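You operate a simulated robot arm through the tools that you are given. There is no shell and no other tool.

You are at the controls of a simulated robot arm. One attempt, no reset.

Task
Scrub the work shirt's collar clean with the green brush and soap.
Fine: wet the brush in the oval basin, rub it on the soap bar, rinse it there afterwards and stand it back. Set down upright: green brush.

The check looks at the end state, three seconds after you hand in, the way a careful person would. Anything else that was tipped, shoved, dropped, spilled or broken makes it a failure. Flat cloth is picked up by pressing the open fingertips on it (5 to 10 N) and closing them slowly along it; thin cloth reads only 2 to 8 mm in the jaws.

Robot
A 6-joint arm with a three-finger gripper, fixed in place. Base frame: the origin is on the floor under the middle of its stand, x ahead of it, y to its left, z up. Units: cm, degrees, N and s.
It reaches about 121.3 cm from its shoulder. Its first joint turns from -166.0 to 166.0 degrees. Payload 4.89 kg.
Tool frame: the origin (TCP) lies between the finger pads and is the grasp point; the fingertips stand 3 cm ahead of it; z points along the fingers, y is the line along which they close. The gripper opens to 16.4 cm; its body begins 12.5 cm behind the TCP.
Orientation is told as [roll, pitch, yaw] about the base's x, y, z axes, in that order, counted from this pose: with the fingers straight down and closing along the base's y, the tool's x points along the base's -x, its y along +y and its z along -z.

Tools
- The arm moves only by the tool apply_moves. Its argument "rows" is a list of rows, each a list of 7 numbers: the shift along the base's x, y, z in units of 400 mm (1.0 is 400 mm), then the turn, a rotation vector about the base's x, y, z in units of 120 degrees (1.0 is 120 degrees), then the closure, from 0 (fully open) to 1 (shut). In form: [[x, y, z, wx, wy, wz, claw], ...]. A call has 1 to 20 rows; each row is the pose to reach, as a shift and turn from the pose commanded when the call began. A call with a number of a shift or a turn outside -1 to 1 is refused whole. A row lasts 0.2 s, in which the tool goes at most 5 cm and 8.6 degrees; a call with a longer step from one row to the next is refused whole, and so is a gripper value outside its range. Where a pose cannot be reached the arm comes as near as it can. A force on the tool above 40 N (or 10 N above the force at the start of the call, whichever is more), or a blocked arm, ends the call early, and 0.2 s more pass. The fingers move at their own pace (about 10.8 cm/s each) and stop on an object; they squeeze with about 34 N. The grip force told is the motor's: it shows also when the fingers shut on nothing. Time passes only in rows, and 0.2 s behind the last, so rows that repeat a pose let the fingers close. It gives the time, the measured TCP pose, the force on the tool (base axes), the opening and the grip force at its end, in the units of the frame above (readings bear some noise), with the torque about the TCP (base axes, N m) and any sound that the robot's microphone picked up.
- Cameras (640 x 400 px; columns grow to the right, rows downward): "scene" is fixed at [22.05, -50.02, 140.51]; the picture's right is [-0.52, -0.86, 0.00], its down [-0.56, 0.34, -0.75] and it looks along [0.64, -0.39, -0.66] (base axes); focal length 214 px, centre (320, 200). "wrist" rides on the gripper at [7.6, -0.2, -15.2] in the tool frame; the picture's right is [0.02, 1.00, 0.00], its down [-0.88, 0.02, -0.47] and it looks along [-0.47, 0.01, 0.88] (tool axes); focal length 247 px, centre (320, 200). There is no depth. A picture from a camera that has moved, and an enlarged one, comes with that camera's place and axes in the base frame and with its lens.
- snapshot(camera): a new picture of that camera. The clock stands still meanwhile.
- raise_lower(by): moves the trunk up (or, below 0, down) by that many cm; the arm rides with it, the base frame stays. It gives what a move gives, with no picture.
- enlarge(camera, box): a new picture of the part [left, top, right, bottom] of that camera's present view, enlarged. The clock stands still meanwhile.
- sign_off(): hands the job in; it is judged then, once.

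Places have to be worked out from the pictures, the camera data and where the tool is seen. Open the gripper and draw the arm clear of the work before you hand the job in, unless the task says otherwise.

The tools are called by a JSON object that holds its "api" and its "payload". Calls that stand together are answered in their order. apply_moves: Moves the arm, as the interface text tells. Its arguments: {"type":"object","properties":{"rows":{"type":"array","items":{"type":"array","items":{"type":"number"}}}},"required":["rows"]} The other tools are called the same way: raise_lower (by) moves the trunk up or down; snapshot (camera) takes a picture; enlarge (camera, box) takes an enlarged picture of a part of a camera's view; sign_off () hands the job in.

At the start:

```text
t: 0.0
ee_pos: [43.89, -48.28, 127.05]
tcp_rot: [0.1, 0.0, 0.0]
force: [0.3, 0.9, -0.7]
wrist_torque: [0.02, 0.01, 0.03]
grip_width: 16.41
grip_force: 0.0
trunk travel left (down, up): [-17.5, 21.5]
```

scene: 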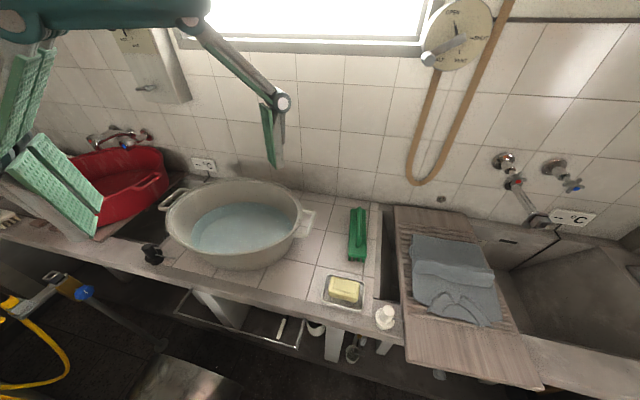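
wrist: 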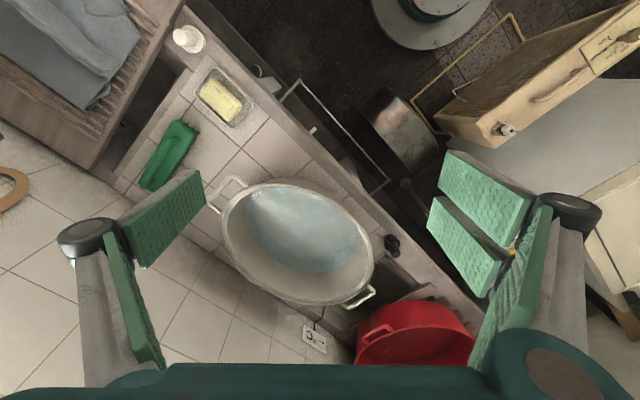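

I'll look closer at the brush, soap, shirt and basin before moving anything.

{"api": "enlarge", "payload": {"camera": "scene", "box": [300, 180, 460, 340]}}

{"api": "enlarge", "payload": {"camera": "scene", "box": [380, 190, 560, 390]}}

{"api": "enlarge", "payload": {"camera": "wrist", "box": [100, 0, 400, 320]}}

{"api": "enlarge", "payload": {"camera": "scene", "box": [140, 150, 340, 290]}}

```text
2.50 times, centred on (380, 260) of scene
camera zoom: at [22.05, -50.02, 140.51], right [-0.52, -0.86, 0.0], down [-0.56, 0.34, -0.75], along [0.64, -0.39, -0.66], focal length 536 px, centre (170, 50)
```

zoom: 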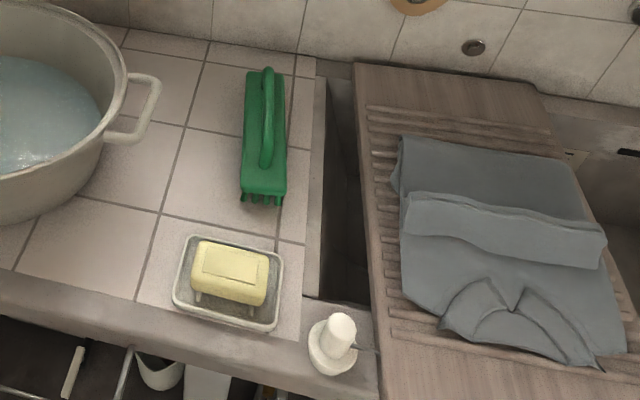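

```text
2.00 times, centred on (470, 290) of scene
camera zoom: at [22.05, -50.02, 140.51], right [-0.52, -0.86, 0.0], down [-0.56, 0.34, -0.75], along [0.64, -0.39, -0.66], focal length 429 px, centre (20, 20)
```

zoom: 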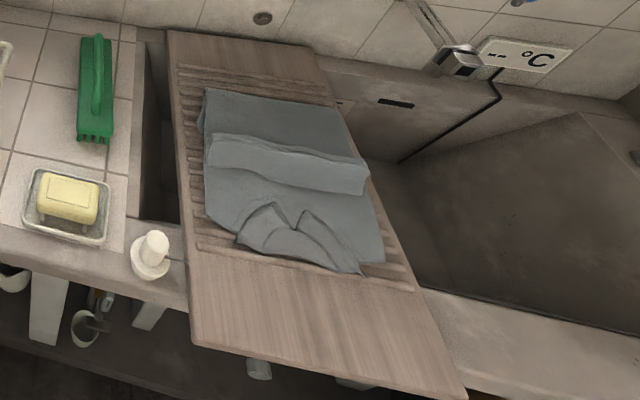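

```text
1.25 times, centred on (250, 160) of wrist
camera zoom: at [36.33, -48.31, 142.41], right [-0.02, 1.0, 0.0], down [0.88, 0.02, 0.47], along [0.47, 0.01, -0.88], focal length 309 px, centre (408, 250)
```

zoom: 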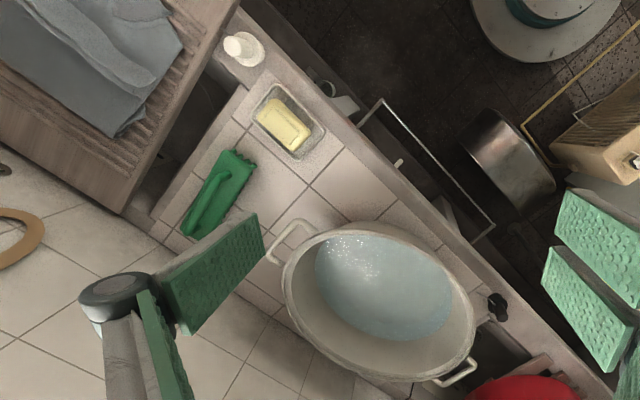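

```text
2.86 times, centred on (240, 220) of scene
camera zoom: at [22.05, -50.02, 140.51], right [-0.52, -0.86, 0.0], down [-0.56, 0.34, -0.75], along [0.64, -0.39, -0.66], focal length 613 px, centre (549, 143)
```

zoom: 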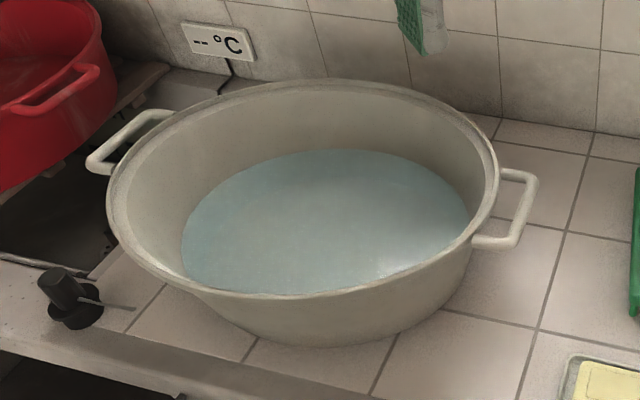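

The brush stands bristles-down near (56, -85), the soap top is near (42.5, -70, 84), the collar lies on the washboard and the water is around (76, -52, 87). I'll move above the brush with the yaw turned to its length and look from there.

{"api": "apply_moves", "payload": {"rows": [[0.01, -0.08, 0, 0, 0, -0.03, 0], [0.02, -0.18, 0, 0, 0, -0.08, 0], [0.03, -0.28, -0.02, 0, 0, -0.13, 0], [0.06, -0.38, -0.04, 0, 0, -0.18, 0], [0.09, -0.48, -0.06, 0, 0, -0.23, 0], [0.12, -0.58, -0.08, 0, 0, -0.28, 0], [0.14, -0.68, -0.1, 0, 0, -0.33, 0], [0.15, -0.75, -0.12, 0, 0, -0.344, 0], [0.15, -0.78, -0.15, 0, 0, -0.344, 0], [0.15, -0.78, -0.15, 0, 0, -0.344, 0]]}}

{"api": "snapshot", "payload": {"camera": "wrist"}}

{"api": "snapshot", "payload": {"camera": "scene"}}

```text
t: 2.2
ee_pos: [49.97, -79.54, 121.12]
tcp_rot: [0.0, 0.0, -41.4]
force: [0.4, 0.4, 0.1]
wrist_torque: [0.03, -0.01, 0.0]
grip_width: 16.43
grip_force: 0.1
trunk travel left (down, up): [-17.5, 21.5]
```

```text
taken
camera wrist: at [44.07, -74.47, 136.38], right [0.64, 0.77, 0.0], down [0.67, -0.57, 0.47], along [0.36, -0.3, -0.88], focal length 247 px, centre (320, 200)
```

wrist: 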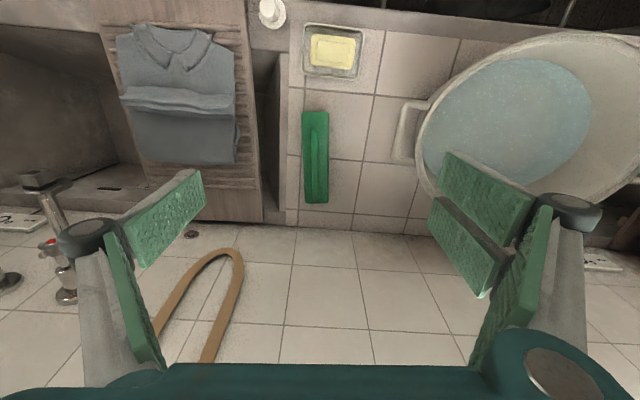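

```text
taken
```

scene: 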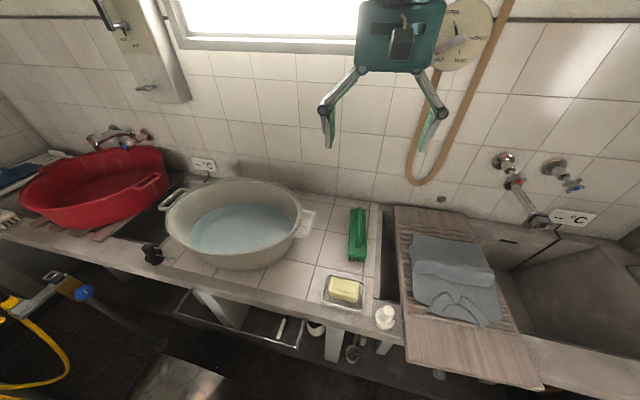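

The wrist camera now sees the brush, soap, shirt and basin from above. I'll enlarge those parts for measurements.

{"api": "enlarge", "payload": {"camera": "wrist", "box": [260, 10, 420, 230]}}

{"api": "enlarge", "payload": {"camera": "wrist", "box": [90, 0, 290, 220]}}

{"api": "enlarge", "payload": {"camera": "wrist", "box": [380, 10, 640, 220]}}

{"api": "enlarge", "payload": {"camera": "scene", "box": [335, 195, 395, 275]}}

{"api": "enlarge", "payload": {"camera": "scene", "box": [300, 0, 460, 170]}}

```text
1.82 times, centred on (340, 120) of wrist
camera zoom: at [44.07, -74.47, 136.38], right [0.64, 0.77, 0.0], down [0.67, -0.57, 0.47], along [0.36, -0.3, -0.88], focal length 449 px, centre (284, 346)
```

zoom: 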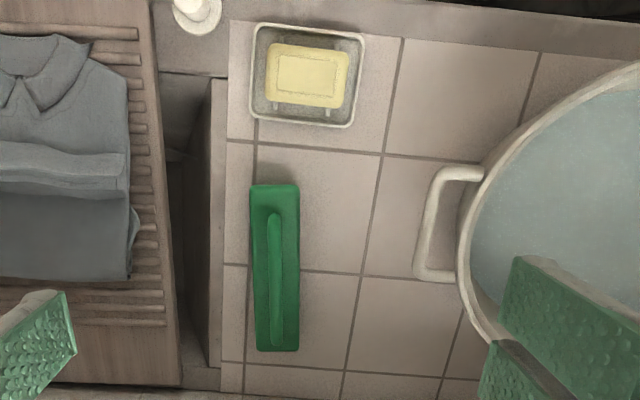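

```text
1.82 times, centred on (190, 110) of wrist
camera zoom: at [44.07, -74.47, 136.38], right [0.64, 0.77, 0.0], down [0.67, -0.57, 0.47], along [0.36, -0.3, -0.88], focal length 449 px, centre (556, 364)
```

zoom: 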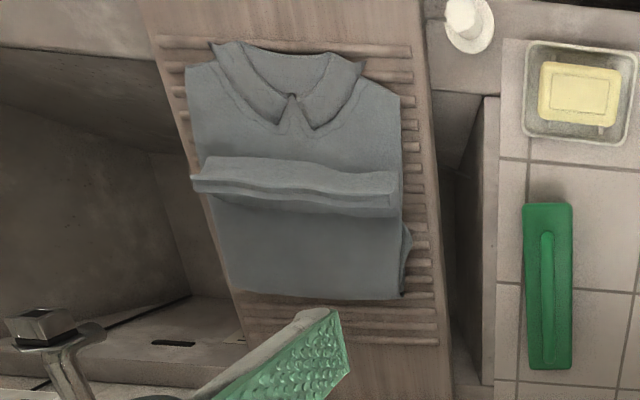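

```text
1.90 times, centred on (510, 115) of wrist
camera zoom: at [44.07, -74.47, 136.38], right [0.64, 0.77, 0.0], down [0.67, -0.57, 0.47], along [0.36, -0.3, -0.88], focal length 470 px, centre (-42, 362)
```

zoom: 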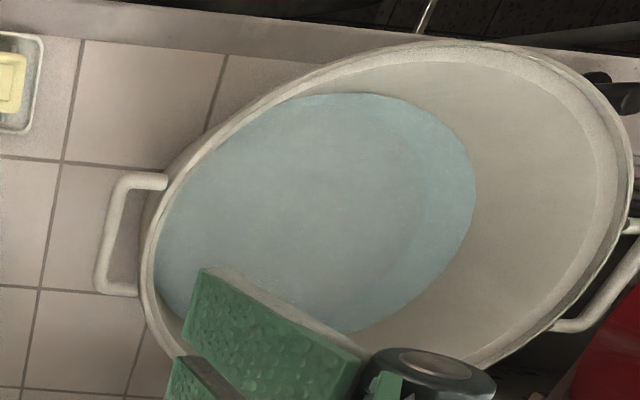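

```text
5.00 times, centred on (365, 235) of scene
camera zoom: at [22.05, -50.02, 140.51], right [-0.52, -0.86, 0.0], down [-0.56, 0.34, -0.75], along [0.64, -0.39, -0.66], focal length 1072 px, centre (95, 25)
```

zoom: 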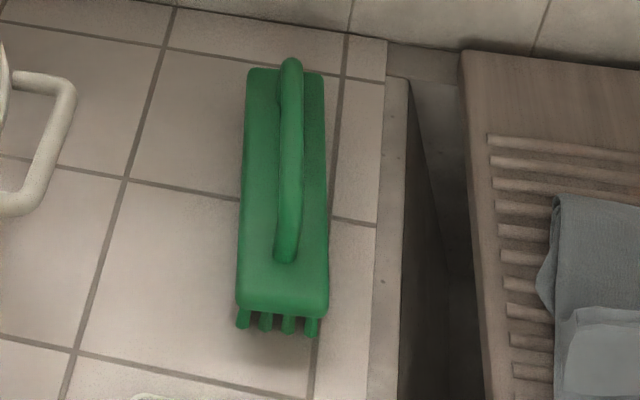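

```text
2.35 times, centred on (380, 85) of scene
camera zoom: at [22.05, -50.02, 140.51], right [-0.52, -0.86, 0.0], down [-0.56, 0.34, -0.75], along [0.64, -0.39, -0.66], focal length 505 px, centre (179, 471)
```

zoom: 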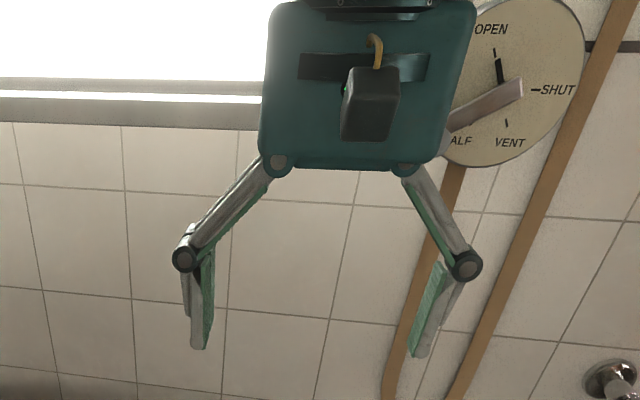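

Triangulating from both cameras gives these estimates:
- **Brush:** top plate at z≈83.9, 20 cm long, heading about -39°, centre (57.1, -86.7), with an arched handle up to z≈87.6.
- **Counter:** z≈79.8.
- **Basin:** rim at z≈97, water at z≈87.

I'll half-close the fingers, hover over the brush centre and check alignment.

{"api": "apply_moves", "payload": {"rows": [[0.03, -0.03, -0.09, 0, 0, 0.01, 0.2], [0.06, -0.06, -0.18, 0, 0, 0.018, 0.4], [0.09, -0.09, -0.27, 0, 0, 0.018, 0.5], [0.12, -0.12, -0.36, 0, 0, 0.018, 0.5], [0.15, -0.15, -0.45, 0, 0, 0.018, 0.5], [0.18, -0.18, -0.525, 0, 0, 0.018, 0.5], [0.18, -0.18, -0.525, 0, 0, 0.018, 0.5]]}}

{"api": "snapshot", "payload": {"camera": "wrist"}}

{"api": "enlarge", "payload": {"camera": "scene", "box": [300, 100, 460, 280]}}

```text
t: 3.8
ee_pos: [57.21, -86.71, 100.03]
tcp_rot: [0.0, 0.0, -39.1]
force: [0.5, 0.1, -0.4]
wrist_torque: [0.06, 0.06, 0.01]
grip_width: 8.19
grip_force: 0.0
trunk travel left (down, up): [-17.5, 21.5]
```

```text
taken
camera wrist: at [51.14, -81.82, 115.26], right [0.61, 0.79, 0.0], down [0.7, -0.54, 0.47], along [0.37, -0.29, -0.88], focal length 247 px, centre (320, 200)
```

wrist: 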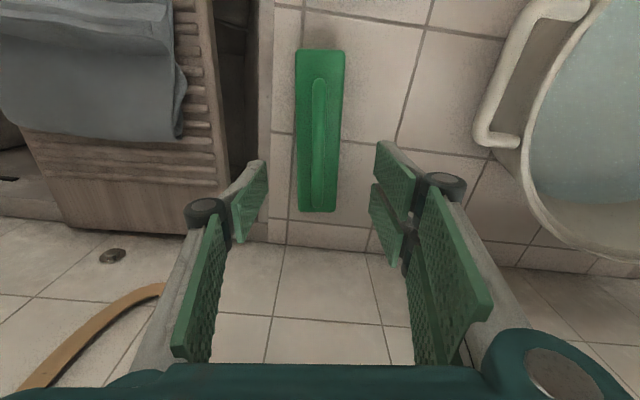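

```text
2.22 times, centred on (380, 190) of scene
camera zoom: at [22.05, -50.02, 140.51], right [-0.52, -0.86, 0.0], down [-0.56, 0.34, -0.75], along [0.64, -0.39, -0.66], focal length 477 px, centre (187, 222)
```

zoom: 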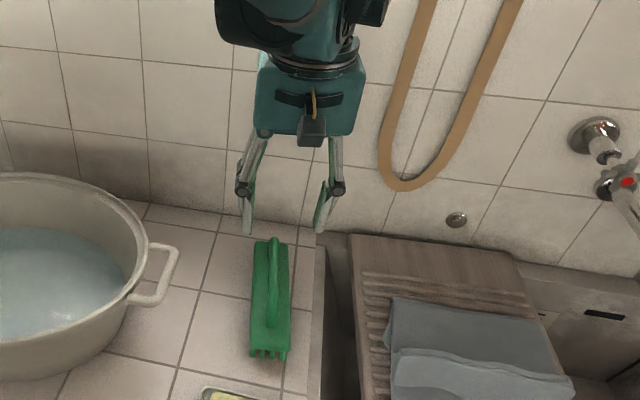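

The fingers straddle the brush centrally, with the brush centre about 0.7 cm further along its length. I'll shift that way, narrow the opening to about 4.5 cm and go down to just above the handle.

{"api": "apply_moves", "payload": {"rows": [[0.007, -0.006, -0.05, 0, 0, 0, 0.6], [0.014, -0.011, -0.1, 0, 0, 0, 0.7], [0.014, -0.011, -0.15, 0, 0, 0, 0.72], [0.014, -0.011, -0.19, 0, 0, 0, 0.72], [0.014, -0.011, -0.2, 0, 0, 0, 0.72], [0.014, -0.011, -0.2, 0, 0, 0, 0.72]]}}

{"api": "snapshot", "payload": {"camera": "wrist"}}

{"api": "enlarge", "payload": {"camera": "scene", "box": [330, 150, 410, 270]}}

```text
t: 5.2
ee_pos: [57.87, -87.14, 92.06]
tcp_rot: [0.0, 0.0, -39.1]
force: [-0.3, 0.2, 0.3]
wrist_torque: [-0.02, 0.01, -0.04]
grip_width: 4.58
grip_force: 0.1
trunk travel left (down, up): [-17.5, 21.5]
```

```text
taken
camera wrist: at [51.75, -82.27, 107.34], right [0.61, 0.79, 0.0], down [0.7, -0.54, 0.47], along [0.37, -0.29, -0.88], focal length 247 px, centre (320, 200)
```

wrist: 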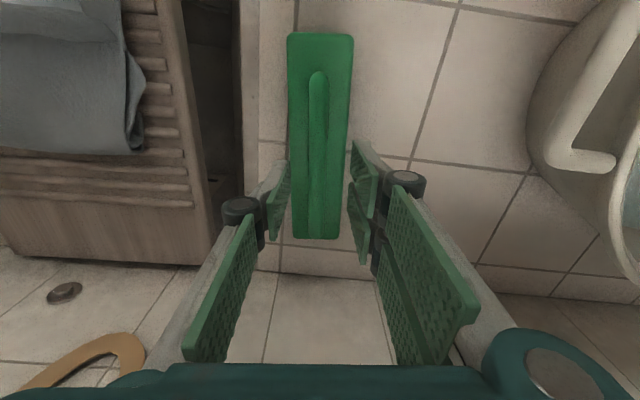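

```text
3.33 times, centred on (370, 210) of scene
camera zoom: at [22.05, -50.02, 140.51], right [-0.52, -0.86, 0.0], down [-0.56, 0.34, -0.75], along [0.64, -0.39, -0.66], focal length 715 px, centre (153, 167)
```

zoom: 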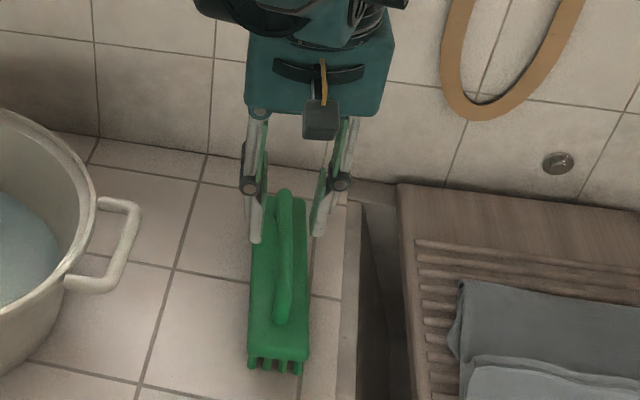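

The brush now spans ±10 cm about the TCP, so it is centred. I'll lower until the fingertips sit just above the plate, watching the force.

{"api": "apply_moves", "payload": {"rows": [[0, 0, -0.04, 0, 0, 0, 0.72], [0, 0, -0.08, 0, 0, 0, 0.72], [0, 0, -0.1, 0, 0, 0, 0.72], [0, 0, -0.112, 0, 0, 0, 0.72], [0, 0, -0.112, 0, 0, 0, 0.72]]}}

{"api": "enlarge", "payload": {"camera": "scene", "box": [330, 160, 410, 270]}}

{"api": "enlarge", "payload": {"camera": "wrist", "box": [200, 0, 440, 300]}}

```text
t: 6.4
ee_pos: [57.85, -87.02, 87.57]
tcp_rot: [0.0, 0.0, -39.1]
force: [-0.5, -0.4, -0.2]
wrist_torque: [0.04, 0.03, -0.03]
grip_width: 4.58
grip_force: 0.1
trunk travel left (down, up): [-17.5, 21.5]
```

```text
3.64 times, centred on (370, 215) of scene
camera zoom: at [22.05, -50.02, 140.51], right [-0.52, -0.86, 0.0], down [-0.56, 0.34, -0.75], along [0.64, -0.39, -0.66], focal length 780 px, centre (138, 146)
```

zoom: 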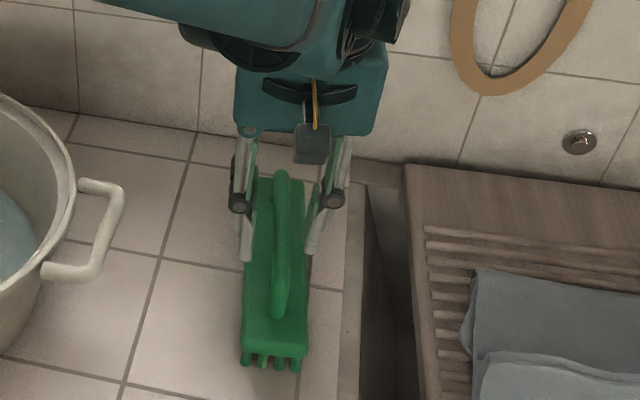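

```text
1.33 times, centred on (320, 150) of wrist
camera zoom: at [51.74, -82.31, 102.93], right [0.61, 0.79, 0.0], down [0.7, -0.54, 0.47], along [0.37, -0.29, -0.88], focal length 329 px, centre (320, 267)
```

zoom: 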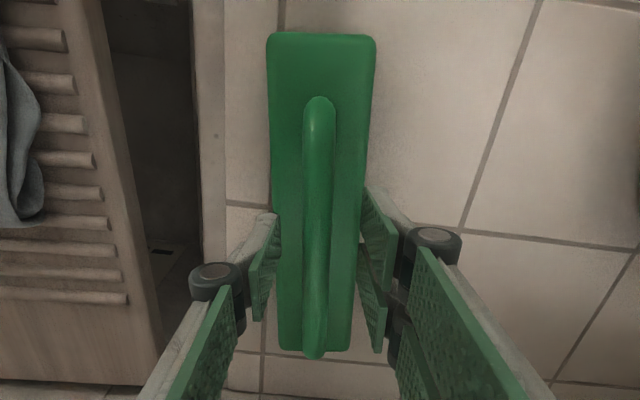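

No contact yet, and the handle sits between the pads. I'll close on the handle.

{"api": "apply_moves", "payload": {"rows": [[0, 0, 0, 0, 0, 0, 0.8], [0, 0, 0, 0, 0, 0, 0.88], [0, 0, 0, 0, 0, 0, 0.95], [0, 0, 0, 0, 0, 0, 1], [0, 0, 0, 0, 0, 0, 1], [0, 0, 0, 0, 0, 0, 1]]}}

{"api": "enlarge", "payload": {"camera": "wrist", "box": [200, 0, 440, 300]}}

{"api": "enlarge", "payload": {"camera": "scene", "box": [330, 160, 410, 270]}}

```text
t: 7.8
ee_pos: [57.82, -87.09, 87.6]
tcp_rot: [0.0, 0.1, -39.1]
force: [-1.4, -0.2, 0.2]
wrist_torque: [0.0, -0.01, 0.02]
grip_width: 1.46
grip_force: 34.1
trunk travel left (down, up): [-17.5, 21.5]
```

```text
1.33 times, centred on (320, 150) of wrist
camera zoom: at [51.73, -82.3, 102.93], right [0.61, 0.79, 0.0], down [0.7, -0.54, 0.47], along [0.37, -0.29, -0.88], focal length 329 px, centre (320, 267)
```

zoom: 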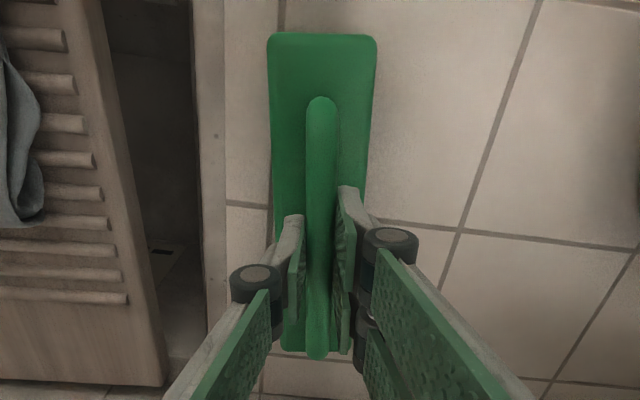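

```text
3.64 times, centred on (370, 215) of scene
camera zoom: at [22.05, -50.02, 140.51], right [-0.52, -0.86, 0.0], down [-0.56, 0.34, -0.75], along [0.64, -0.39, -0.66], focal length 780 px, centre (138, 146)
```

zoom: 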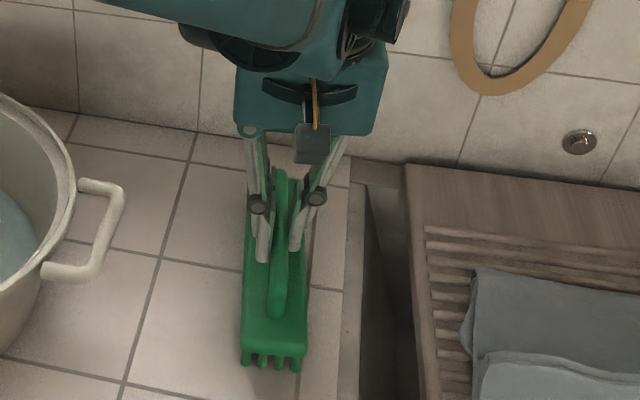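

The grip is firm on the handle (1.46 cm, 34 N). I'll lift slowly and check that the brush comes along level.

{"api": "apply_moves", "payload": {"rows": [[0, 0, 0.02, 0, 0, 0, 1], [0, 0, 0.05, 0, 0, 0, 1], [0, 0, 0.1, 0, 0, 0, 1], [0, 0, 0.15, 0, 0, 0, 1], [0, 0, 0.2, 0, 0, 0, 1], [0, 0, 0.25, 0, 0, 0, 1], [0, 0, 0.25, 0, 0, 0, 1]]}}

{"api": "enlarge", "payload": {"camera": "scene", "box": [300, 100, 460, 280]}}

{"api": "snapshot", "payload": {"camera": "wrist"}}

```text
t: 9.4
ee_pos: [57.79, -87.09, 97.76]
tcp_rot: [0.1, -0.1, -39.1]
force: [0.7, 0.0, -1.1]
wrist_torque: [-0.01, 0.0, 0.03]
grip_width: 1.46
grip_force: 34.0
trunk travel left (down, up): [-17.5, 21.5]
```

```text
2.22 times, centred on (380, 190) of scene
camera zoom: at [22.05, -50.02, 140.51], right [-0.52, -0.86, 0.0], down [-0.56, 0.34, -0.75], along [0.64, -0.39, -0.66], focal length 477 px, centre (187, 222)
```

zoom: 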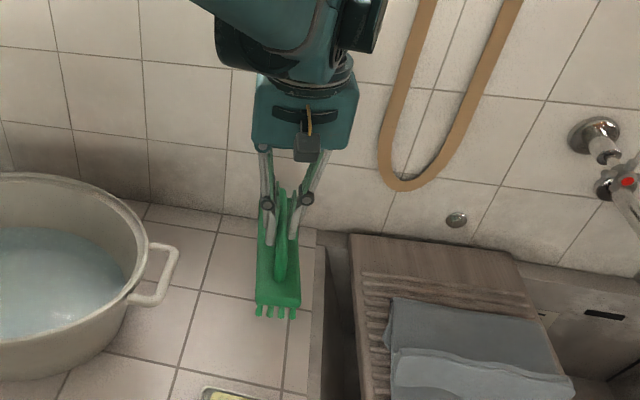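

```text
taken
camera wrist: at [51.71, -82.27, 112.95], right [0.61, 0.79, 0.0], down [0.7, -0.54, 0.47], along [0.37, -0.29, -0.88], focal length 247 px, centre (320, 200)
```

wrist: 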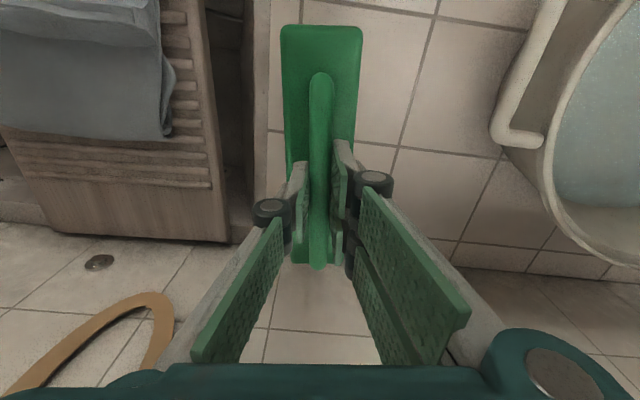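

The brush came up level with little load. I'll raise it well above the basin rim and carry it over the basin centre, turning its length along the basin's long axis.

{"api": "apply_moves", "payload": {"rows": [[0, 0, 0.1, 0, 0, 0, 1], [0, 0, 0.2, 0, 0, 0, 1], [0, 0, 0.3, 0, 0, 0.06, 1], [0, 0, 0.4, 0, 0, 0.12, 1], [0.02, 0.04, 0.485, 0, 0, 0.18, 1], [0.06, 0.12, 0.485, 0, 0, 0.24, 1], [0.1, 0.2, 0.485, 0, 0, 0.3, 1], [0.14, 0.28, 0.485, 0, 0, 0.36, 1], [0.18, 0.36, 0.485, 0, 0, 0.42, 1], [0.22, 0.44, 0.485, 0, 0, 0.48, 1], [0.26, 0.52, 0.485, 0, 0, 0.54, 1], [0.3, 0.6, 0.485, 0, 0, 0.6, 1], [0.34, 0.68, 0.485, 0, 0, 0.66, 1], [0.38, 0.76, 0.485, 0, 0, 0.72, 1], [0.41, 0.82, 0.485, 0, 0, 0.77, 1], [0.43, 0.8525, 0.485, 0, 0, 0.809, 1], [0.43, 0.8525, 0.485, 0, 0, 0.809, 1]]}}

{"api": "snapshot", "payload": {"camera": "wrist"}}

{"api": "snapshot", "payload": {"camera": "scene"}}

```text
t: 13.0
ee_pos: [74.92, -53.04, 117.06]
tcp_rot: [0.0, 0.1, 58.1]
force: [0.0, 0.3, -1.1]
wrist_torque: [-0.02, 0.02, 0.01]
grip_width: 1.46
grip_force: 34.0
trunk travel left (down, up): [-17.5, 21.5]
```

```text
taken
camera wrist: at [71.02, -59.38, 132.33], right [-0.86, 0.51, 0.0], down [0.45, 0.76, 0.47], along [0.24, 0.41, -0.88], focal length 247 px, centre (320, 200)
```

wrist: 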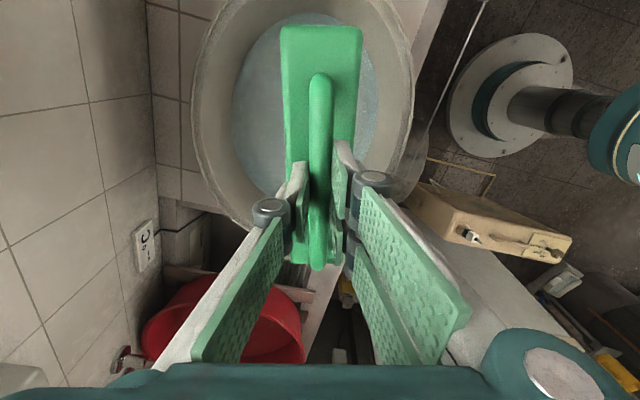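

```text
taken
```

scene: 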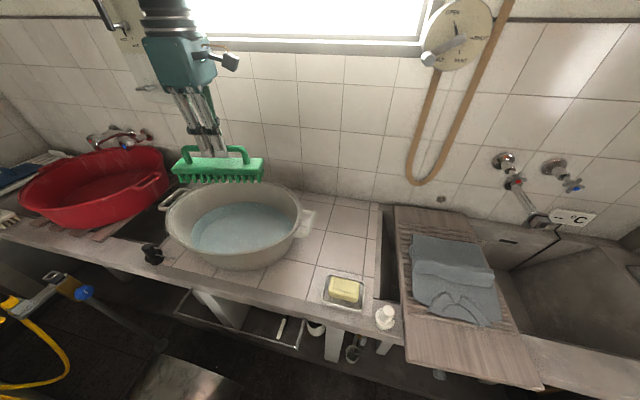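

The brush hangs level over the basin. I'll enlarge to check bristle length and the clearance to the rim.

{"api": "enlarge", "payload": {"camera": "scene", "box": [130, 80, 330, 280]}}

{"api": "enlarge", "payload": {"camera": "scene", "box": [310, 260, 410, 340]}}

{"api": "enlarge", "payload": {"camera": "scene", "box": [395, 225, 525, 345]}}

```text
2.00 times, centred on (230, 180) of scene
camera zoom: at [22.05, -50.02, 140.51], right [-0.52, -0.86, 0.0], down [-0.56, 0.34, -0.75], along [0.64, -0.39, -0.66], focal length 429 px, centre (500, 240)
```

zoom: 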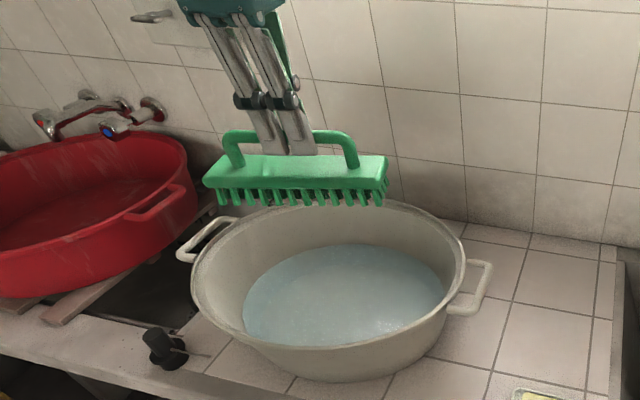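

```text
5.00 times, centred on (360, 300) of scene
camera zoom: at [22.05, -50.02, 140.51], right [-0.52, -0.86, 0.0], down [-0.56, 0.34, -0.75], along [0.64, -0.39, -0.66], focal length 1072 px, centre (120, -300)
```

zoom: 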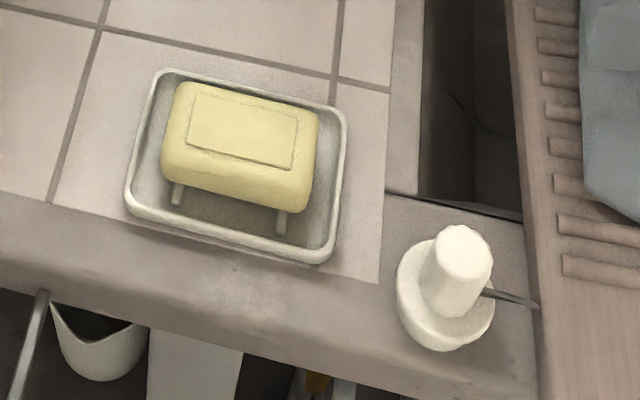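

```text
3.33 times, centred on (460, 285) of scene
camera zoom: at [22.05, -50.02, 140.51], right [-0.52, -0.86, 0.0], down [-0.56, 0.34, -0.75], along [0.64, -0.39, -0.66], focal length 715 px, centre (-147, -83)
```

zoom: 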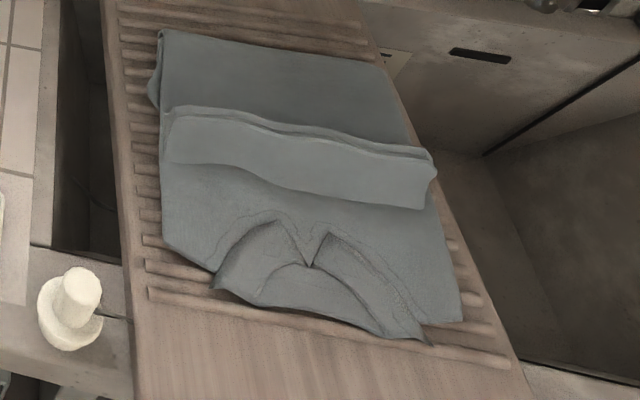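

The bristles are about 2.3 cm long, the soap stands about 2 cm proud of its dish rim, and the collar is clear of obstacles. I'll lower the brush gently into the middle of the water to wet the bristles.

{"api": "apply_moves", "payload": {"rows": [[0.02, -0.01, -0.08, 0, 0, 0, 1], [0.035, -0.02, -0.17, 0, 0, 0, 1], [0.035, -0.02, -0.26, 0, 0, 0, 1], [0.035, -0.02, -0.35, 0, 0, 0, 1], [0.035, -0.02, -0.42, 0, 0, 0, 1], [0.035, -0.02, -0.46, 0, 0, 0, 1], [0.035, -0.02, -0.49, 0, 0, 0, 1], [0.035, -0.02, -0.52, 0, 0, 0, 1], [0.035, -0.02, -0.55, 0, 0, 0, 1], [0.035, -0.02, -0.58, 0, 0, 0, 1], [0.035, -0.02, -0.6, 0, 0, 0, 1], [0.035, -0.02, -0.6, 0, 0, 0, 1]]}}

{"api": "enlarge", "payload": {"camera": "scene", "box": [130, 80, 330, 280]}}

{"api": "snapshot", "payload": {"camera": "wrist"}}

```text
t: 15.6
ee_pos: [76.41, -53.83, 92.92]
tcp_rot: [0.0, 0.0, 58.0]
force: [0.0, 0.3, -1.5]
wrist_torque: [0.01, 0.05, 0.0]
grip_width: 1.48
grip_force: 34.2
trunk travel left (down, up): [-17.5, 21.5]
```

```text
2.00 times, centred on (230, 180) of scene
camera zoom: at [22.05, -50.02, 140.51], right [-0.52, -0.86, 0.0], down [-0.56, 0.34, -0.75], along [0.64, -0.39, -0.66], focal length 429 px, centre (500, 240)
```

zoom: 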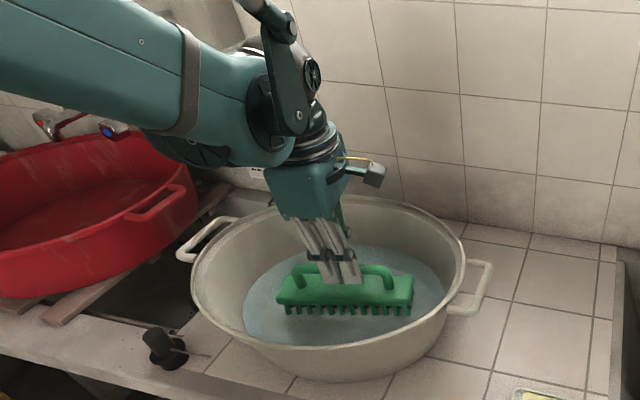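

```text
taken
camera wrist: at [72.39, -60.27, 108.28], right [-0.86, 0.51, 0.0], down [0.45, 0.76, 0.47], along [0.24, 0.41, -0.88], focal length 247 px, centre (320, 200)
```

wrist: 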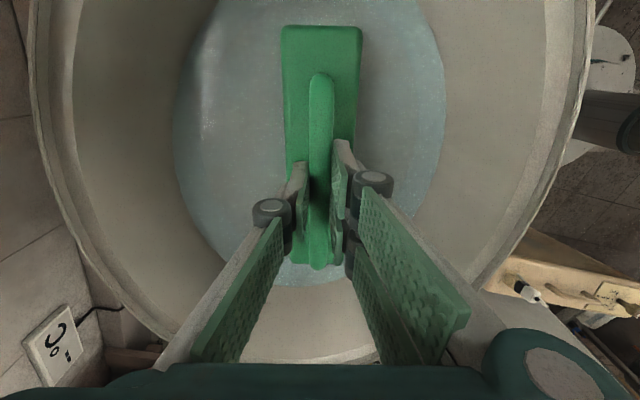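

The bristle tips still seem above the water surface. I'll zoom in to judge the water level.

{"api": "enlarge", "payload": {"camera": "scene", "box": [240, 190, 340, 260]}}

{"api": "enlarge", "payload": {"camera": "wrist", "box": [160, 0, 480, 300]}}

```text
5.71 times, centred on (290, 225) of scene
camera zoom: at [22.05, -50.02, 140.51], right [-0.52, -0.86, 0.0], down [-0.56, 0.34, -0.75], along [0.64, -0.39, -0.66], focal length 1226 px, centre (491, 57)
```

zoom: 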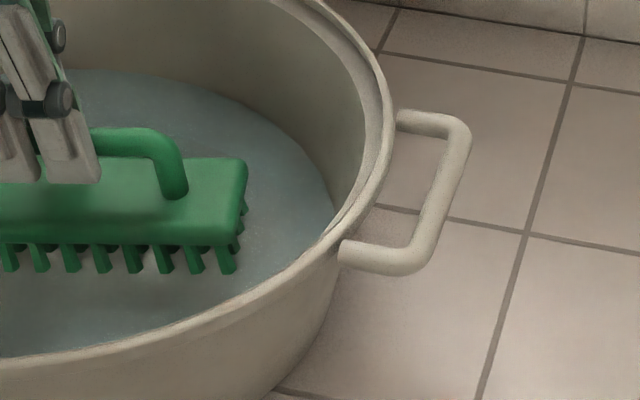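

```text
1.33 times, centred on (320, 150) of wrist
camera zoom: at [72.39, -60.27, 108.28], right [-0.86, 0.51, 0.0], down [0.45, 0.76, 0.47], along [0.24, 0.41, -0.88], focal length 329 px, centre (320, 267)
```

zoom: 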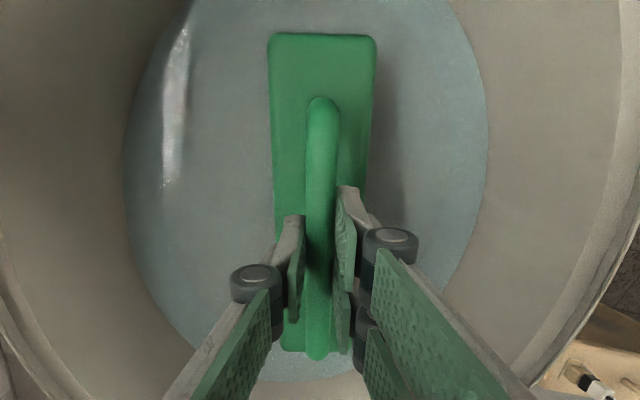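

The bristles still hang above the surface. I'll lower about 1.6 cm more and look again.

{"api": "apply_moves", "payload": {"rows": [[0, 0, -0.015, 0, 0, 0, 1], [0, 0, -0.03, 0, 0, 0, 1], [0, 0, -0.04, 0, 0, 0, 1], [0, 0, -0.04, 0, 0, 0, 1]]}}

{"api": "enlarge", "payload": {"camera": "scene", "box": [240, 190, 340, 260]}}

```text
t: 16.6
ee_pos: [76.33, -53.86, 91.44]
tcp_rot: [0.0, -0.1, 57.9]
force: [1.0, -0.1, -1.7]
wrist_torque: [-0.04, 0.0, -0.06]
grip_width: 1.49
grip_force: 34.1
trunk travel left (down, up): [-17.5, 21.5]
```

```text
5.71 times, centred on (290, 225) of scene
camera zoom: at [22.05, -50.02, 140.51], right [-0.52, -0.86, 0.0], down [-0.56, 0.34, -0.75], along [0.64, -0.39, -0.66], focal length 1226 px, centre (491, 57)
```

zoom: 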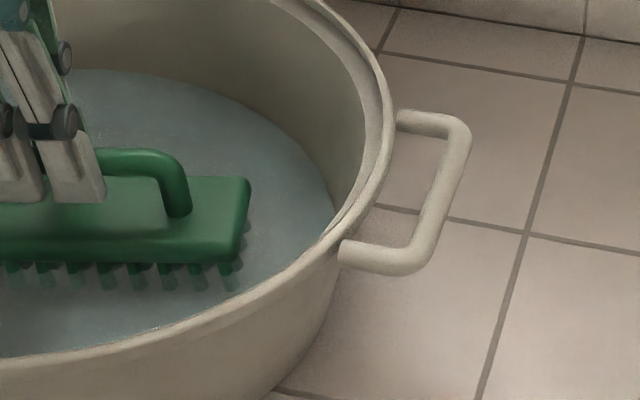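

The bristles are now under the surface. I'll sink half a centimetre more and swish gently so they get properly wet.

{"api": "apply_moves", "payload": {"rows": [[0, 0, -0.012, 0, 0, 0, 1], [0.01, 0.016, -0.012, 0, 0, 0, 1], [0.02, 0.032, -0.012, 0, 0, 0, 1], [0.01, 0.016, -0.012, 0, 0, 0, 1], [0, 0, -0.012, 0, 0, 0, 1], [-0.01, -0.016, -0.012, 0, 0, 0, 1], [-0.02, -0.032, -0.012, 0, 0, 0, 1], [-0.01, -0.016, -0.012, 0, 0, 0, 1], [0, 0, -0.012, 0, 0, 0, 1], [0.01, 0.016, -0.012, 0, 0, 0, 1], [0.02, 0.032, -0.012, 0, 0, 0, 1], [0.01, 0.016, -0.012, 0, 0, 0, 1], [0, 0, -0.012, 0, 0, 0, 1], [0, 0, -0.012, 0, 0, 0, 1]]}}

{"api": "enlarge", "payload": {"camera": "scene", "box": [180, 160, 340, 280]}}

```text
t: 19.6
ee_pos: [76.41, -53.9, 90.92]
tcp_rot: [0.0, 0.0, 58.0]
force: [0.4, -0.9, -1.7]
wrist_torque: [0.01, -0.01, 0.02]
grip_width: 1.48
grip_force: 34.0
trunk travel left (down, up): [-17.5, 21.5]
```

```text
3.33 times, centred on (260, 220) of scene
camera zoom: at [22.05, -50.02, 140.51], right [-0.52, -0.86, 0.0], down [-0.56, 0.34, -0.75], along [0.64, -0.39, -0.66], focal length 715 px, centre (520, 133)
```

zoom: 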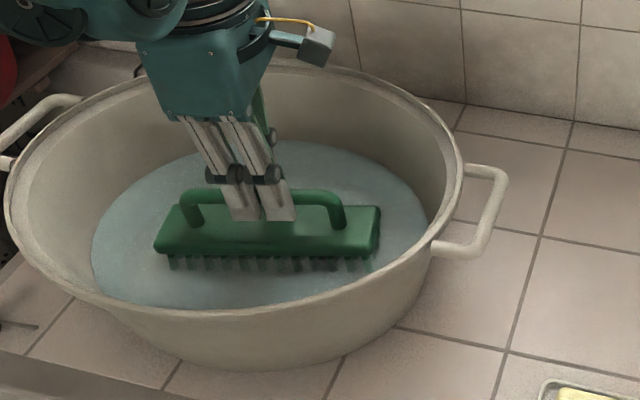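

The brush is dark and wet now. I'll lift it clear of the water, let it drip over the basin, and then rise above the rim.

{"api": "apply_moves", "payload": {"rows": [[0, 0, 0.03, 0, 0, 0, 1], [0, 0, 0.06, 0, 0, 0, 1], [0, 0, 0.1, 0, 0, 0, 1], [0, 0, 0.14, 0, 0, 0, 1], [0, 0, 0.14, 0, 0, 0, 1], [0, 0, 0.14, 0, 0, 0, 1], [0, 0, 0.14, 0, 0, 0, 1], [0, 0, 0.14, 0, 0, 0, 1], [0, 0, 0.14, 0, 0, 0, 1], [0, 0, 0.14, 0, 0, 0, 1], [0, 0, 0.14, 0, 0, 0, 1], [0, 0, 0.2, 0, 0, 0, 1], [0, 0, 0.28, 0, 0, 0, 1], [0, 0, 0.36, 0, 0, 0, 1], [0, 0, 0.44, 0, 0, 0, 1], [0, 0, 0.52, 0, 0, 0, 1], [0, 0, 0.6, 0, 0, 0, 1], [0, 0, 0.65, 0, 0, 0, 1], [0, 0, 0.65, 0, 0, 0, 1]]}}

{"api": "enlarge", "payload": {"camera": "scene", "box": [130, 80, 330, 280]}}

```text
t: 23.6
ee_pos: [76.25, -53.75, 116.98]
tcp_rot: [-0.1, -0.1, 58.0]
force: [0.1, 0.4, -1.3]
wrist_torque: [-0.03, -0.01, 0.0]
grip_width: 1.45
grip_force: 33.6
trunk travel left (down, up): [-17.5, 21.5]
```

```text
2.00 times, centred on (230, 180) of scene
camera zoom: at [22.05, -50.02, 140.51], right [-0.52, -0.86, 0.0], down [-0.56, 0.34, -0.75], along [0.64, -0.39, -0.66], focal length 429 px, centre (500, 240)
```

zoom: 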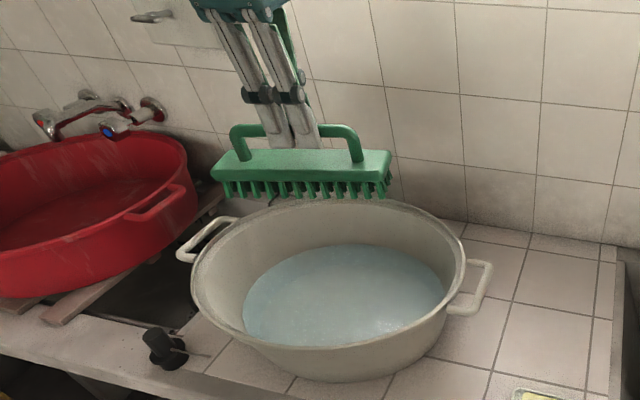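

The basin is undisturbed. I'll carry the wet brush over to the soap, turning it back so its length runs front-to-back over the dish and stays clear of the white knob.

{"api": "apply_moves", "payload": {"rows": [[-0.06, -0.03, 0, 0, 0, -0.06, 1], [-0.12, -0.062, 0, 0, 0, -0.125, 1], [-0.185, -0.096, 0, 0, 0, -0.19, 1], [-0.25, -0.13, 0, 0, 0, -0.255, 1], [-0.32, -0.165, 0, 0, 0, -0.32, 1], [-0.39, -0.2, 0, 0, 0, -0.385, 1], [-0.46, -0.237, 0, 0, 0, -0.45, 1], [-0.53, -0.273, 0, 0, 0, -0.515, 1], [-0.6, -0.31, 0, 0, 0, -0.58, 1], [-0.67, -0.345, 0, 0, 0, -0.645, 1], [-0.73, -0.377, 0, 0, 0, -0.71, 1], [-0.78, -0.403, 0, 0, 0, -0.77, 1], [-0.81, -0.418, 0, 0, 0, -0.82, 1], [-0.824, -0.425, -0.05, 0, 0, -0.842, 1], [-0.824, -0.425, -0.15, 0, 0, -0.842, 1], [-0.824, -0.425, -0.25, 0, 0, -0.842, 1], [-0.824, -0.425, -0.35, 0, 0, -0.842, 1], [-0.824, -0.425, -0.43, 0, 0, -0.842, 1], [-0.824, -0.425, -0.48, 0, 0, -0.842, 1], [-0.824, -0.425, -0.48, 0, 0, -0.842, 1]]}}

{"api": "enlarge", "payload": {"camera": "scene", "box": [290, 190, 430, 350]}}

{"api": "snapshot", "payload": {"camera": "wrist"}}

```text
t: 27.8
ee_pos: [43.4, -70.75, 97.61]
tcp_rot: [0.0, 0.0, -43.0]
force: [-0.6, 0.3, -2.9]
wrist_torque: [0.02, 0.04, 0.0]
grip_width: 1.46
grip_force: 34.3
trunk travel left (down, up): [-17.5, 21.5]
```

```text
2.50 times, centred on (360, 270) of scene
camera zoom: at [22.05, -50.02, 140.51], right [-0.52, -0.86, 0.0], down [-0.56, 0.34, -0.75], along [0.64, -0.39, -0.66], focal length 536 px, centre (220, 25)
```

zoom: 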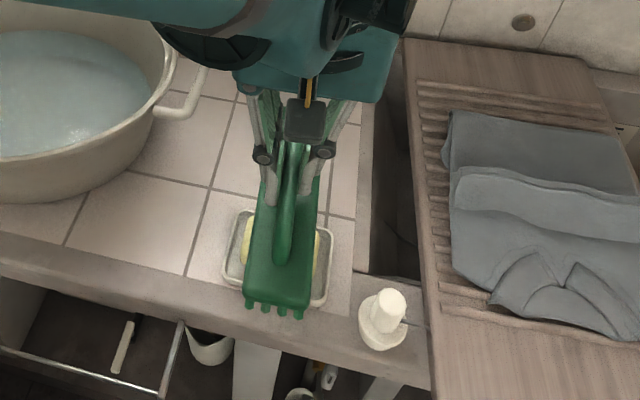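

```text
taken
camera wrist: at [37.68, -65.6, 112.97], right [0.67, 0.75, 0.0], down [0.66, -0.59, 0.47], along [0.35, -0.32, -0.88], focal length 247 px, centre (320, 200)
```

wrist: 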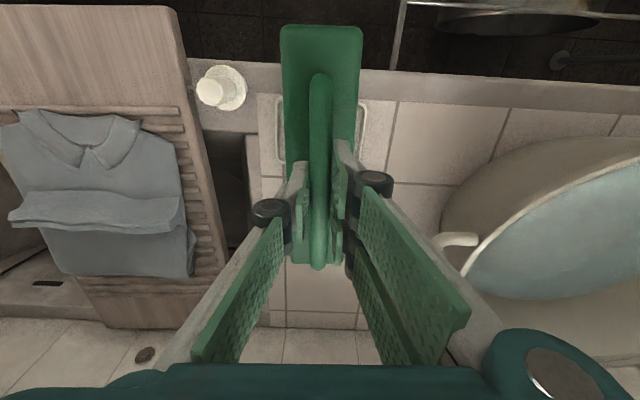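

The brush is centred over the soap. I'll lower to just above expected contact (TCP about 91.5) and read the force.

{"api": "apply_moves", "payload": {"rows": [[0, 0, -0.04, 0, 0, 0, 1], [0, 0, -0.08, 0, 0, 0, 1], [0, 0, -0.12, 0, 0, 0, 1], [0, 0, -0.14, 0, 0, 0, 1], [0, 0, -0.152, 0, 0, 0, 1], [0, 0, -0.152, 0, 0, 0, 1]]}}

{"api": "enlarge", "payload": {"camera": "scene", "box": [310, 240, 410, 340]}}

```text
t: 29.2
ee_pos: [43.39, -70.69, 91.76]
tcp_rot: [0.0, 0.0, -43.1]
force: [-0.2, -4.8, 32.7]
wrist_torque: [-0.19, -0.11, -0.02]
grip_width: 1.46
grip_force: 34.4
trunk travel left (down, up): [-17.5, 21.5]
```

```text
4.00 times, centred on (360, 290) of scene
camera zoom: at [22.05, -50.02, 140.51], right [-0.52, -0.86, 0.0], down [-0.56, 0.34, -0.75], along [0.64, -0.39, -0.66], focal length 858 px, centre (160, -160)
```

zoom: 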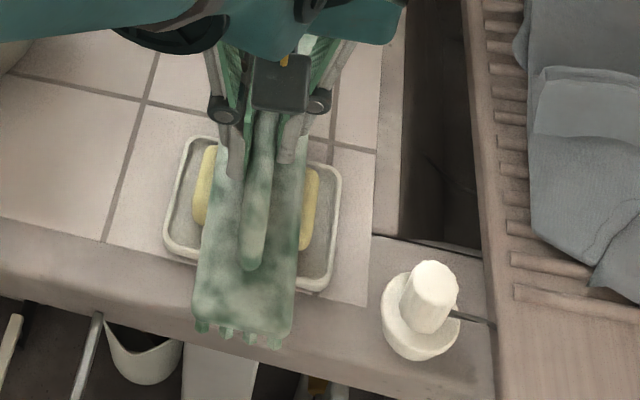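

Contact came sooner than expected, at 32.7 N, and the brush has already taken on soap. I'll ease up right away to a light touch.

{"api": "apply_moves", "payload": {"rows": [[0, 0, 0.008, 0, 0, 0, 1], [0, 0, 0.01, 0, 0, 0, 1]]}}

```text
t: 29.8
ee_pos: [43.35, -70.76, 91.99]
tcp_rot: [0.0, -0.1, -43.1]
force: [0.4, -0.3, -2.3]
wrist_torque: [0.04, 0.01, -0.02]
grip_width: 1.48
grip_force: 34.1
trunk travel left (down, up): [-17.5, 21.5]
```

At TCP 92.0 there's no contact. I'll lower in small steps to find a light touch.

{"api": "apply_moves", "payload": {"rows": [[0, 0, -0.002, 0, 0, 0, 1], [0, 0, -0.004, 0, 0, 0, 1]]}}

```text
t: 30.4
ee_pos: [43.47, -70.84, 91.88]
tcp_rot: [0.0, -0.1, -43.2]
force: [-0.3, 0.3, -1.5]
wrist_torque: [0.01, 0.01, 0.03]
grip_width: 1.44
grip_force: 34.7
trunk travel left (down, up): [-17.5, 21.5]
```

{"api": "apply_moves", "payload": {"rows": [[0, 0, -0.001, 0, 0, 0, 1], [0, 0, -0.002, 0, 0, 0, 1]]}}

```text
t: 31.0
ee_pos: [43.37, -70.83, 91.88]
tcp_rot: [0.0, 0.0, -43.2]
force: [-1.0, -0.5, 1.2]
wrist_torque: [0.06, 0.01, -0.01]
grip_width: 1.48
grip_force: 34.1
trunk travel left (down, up): [-17.5, 21.5]
```

Contact is now about 3 N, which is a good light rub. I'll make short strokes along the brush's length over the soap.

{"api": "apply_moves", "payload": {"rows": [[0.018, -0.017, 0, 0, 0, 0, 1], [0.037, -0.034, 0, 0, 0, 0, 1], [0.018, -0.017, 0, 0, 0, 0, 1], [0, 0, 0, 0, 0, 0, 1], [-0.018, 0.017, 0, 0, 0, 0, 1], [-0.037, 0.034, 0, 0, 0, 0, 1], [-0.018, 0.017, 0, 0, 0, 0, 1], [0, 0, 0, 0, 0, 0, 1], [0, 0, 0, 0, 0, 0, 1]]}}

{"api": "enlarge", "payload": {"camera": "scene", "box": [310, 240, 410, 340]}}

```text
t: 33.0
ee_pos: [43.4, -70.8, 91.88]
tcp_rot: [0.0, -0.1, -43.1]
force: [-1.1, -0.1, -2.1]
wrist_torque: [0.0, -0.01, 0.01]
grip_width: 1.48
grip_force: 34.2
trunk travel left (down, up): [-17.5, 21.5]
```

```text
4.00 times, centred on (360, 290) of scene
camera zoom: at [22.05, -50.02, 140.51], right [-0.52, -0.86, 0.0], down [-0.56, 0.34, -0.75], along [0.64, -0.39, -0.66], focal length 858 px, centre (160, -160)
```

zoom: 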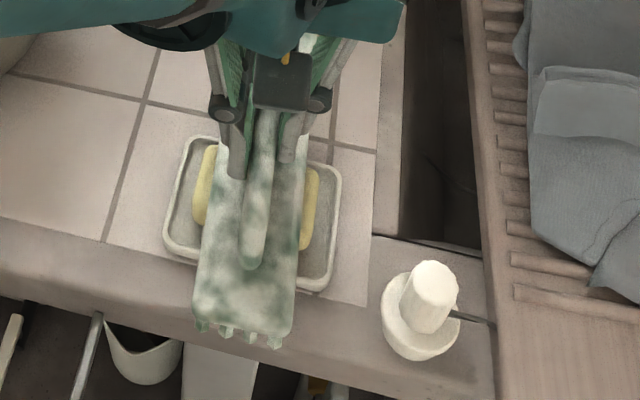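

More lather shows on the brush and the soap and dish haven't shifted. I'll press a hair more and add a few longer strokes.

{"api": "apply_moves", "payload": {"rows": [[0, 0, -0.0015, 0, 0, 0, 1], [0.018, -0.017, -0.0015, 0, 0, 0, 1], [0.037, -0.034, -0.0015, 0, 0, 0, 1], [0.055, -0.051, -0.0015, 0, 0, 0, 1], [0.037, -0.034, -0.0015, 0, 0, 0, 1], [0.018, -0.017, -0.0015, 0, 0, 0, 1], [0, 0, -0.0015, 0, 0, 0, 1], [-0.018, 0.017, -0.0015, 0, 0, 0, 1], [-0.037, 0.034, -0.0015, 0, 0, 0, 1], [-0.055, 0.051, -0.0015, 0, 0, 0, 1], [-0.037, 0.034, -0.0015, 0, 0, 0, 1], [-0.018, 0.017, -0.0015, 0, 0, 0, 1], [0, 0, -0.0015, 0, 0, 0, 1], [0, 0, -0.0015, 0, 0, 0, 1]]}}

{"api": "enlarge", "payload": {"camera": "scene", "box": [310, 240, 410, 340]}}

```text
t: 36.0
ee_pos: [43.43, -70.83, 91.86]
tcp_rot: [-0.1, 0.0, -43.1]
force: [-1.4, 1.6, 7.3]
wrist_torque: [0.18, 0.17, -0.02]
grip_width: 1.49
grip_force: 34.1
trunk travel left (down, up): [-17.5, 21.5]
```

```text
4.00 times, centred on (360, 290) of scene
camera zoom: at [22.05, -50.02, 140.51], right [-0.52, -0.86, 0.0], down [-0.56, 0.34, -0.75], along [0.64, -0.39, -0.66], focal length 858 px, centre (160, -160)
```

zoom: 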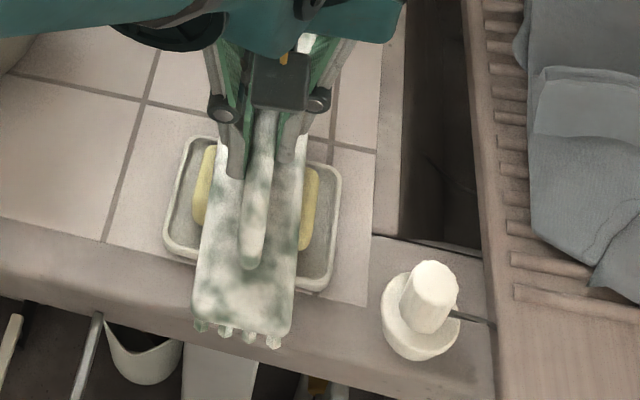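

The brush is well lathered. I'll lift it straight off and check that the soap stayed put in its dish.

{"api": "apply_moves", "payload": {"rows": [[0, 0, 0.005, 0, 0, 0, 1], [0, 0, 0.015, 0, 0, 0, 1], [0, 0, 0.05, 0, 0, 0, 1], [0, 0, 0.1, 0, 0, 0, 1], [0, 0, 0.16, 0, 0, 0, 1], [0, 0, 0.22, 0, 0, 0, 1], [0, 0, 0.28, 0, 0, 0, 1], [0, 0, 0.33, 0, 0, 0, 1], [0, 0, 0.33, 0, 0, 0, 1]]}}

{"api": "enlarge", "payload": {"camera": "scene", "box": [290, 200, 430, 350]}}

{"api": "snapshot", "payload": {"camera": "wrist"}}

```text
t: 38.0
ee_pos: [43.42, -70.84, 105.15]
tcp_rot: [0.0, 0.1, -43.1]
force: [-1.2, 0.9, -1.9]
wrist_torque: [-0.01, -0.01, -0.01]
grip_width: 1.45
grip_force: 33.7
trunk travel left (down, up): [-17.5, 21.5]
```

```text
2.67 times, centred on (360, 275) of scene
camera zoom: at [22.05, -50.02, 140.51], right [-0.52, -0.86, 0.0], down [-0.56, 0.34, -0.75], along [0.64, -0.39, -0.66], focal length 572 px, centre (213, 0)
```

zoom: 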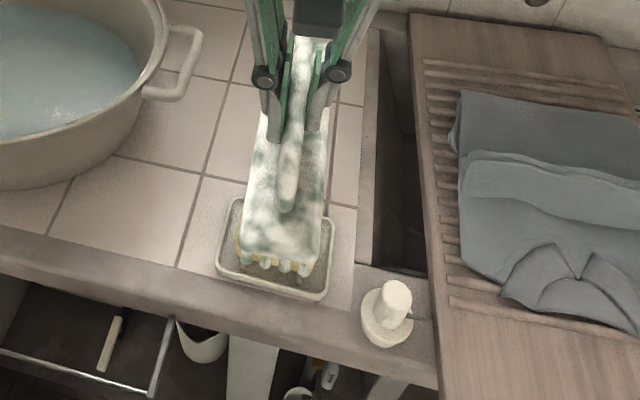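

```text
taken
camera wrist: at [37.68, -65.57, 120.35], right [0.67, 0.75, 0.0], down [0.66, -0.59, 0.47], along [0.35, -0.32, -0.88], focal length 247 px, centre (320, 200)
```

wrist: 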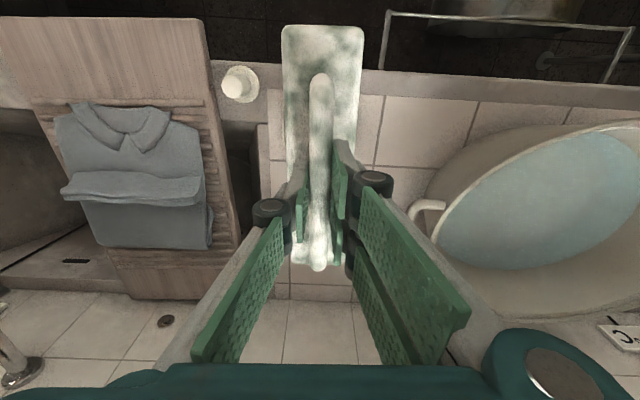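

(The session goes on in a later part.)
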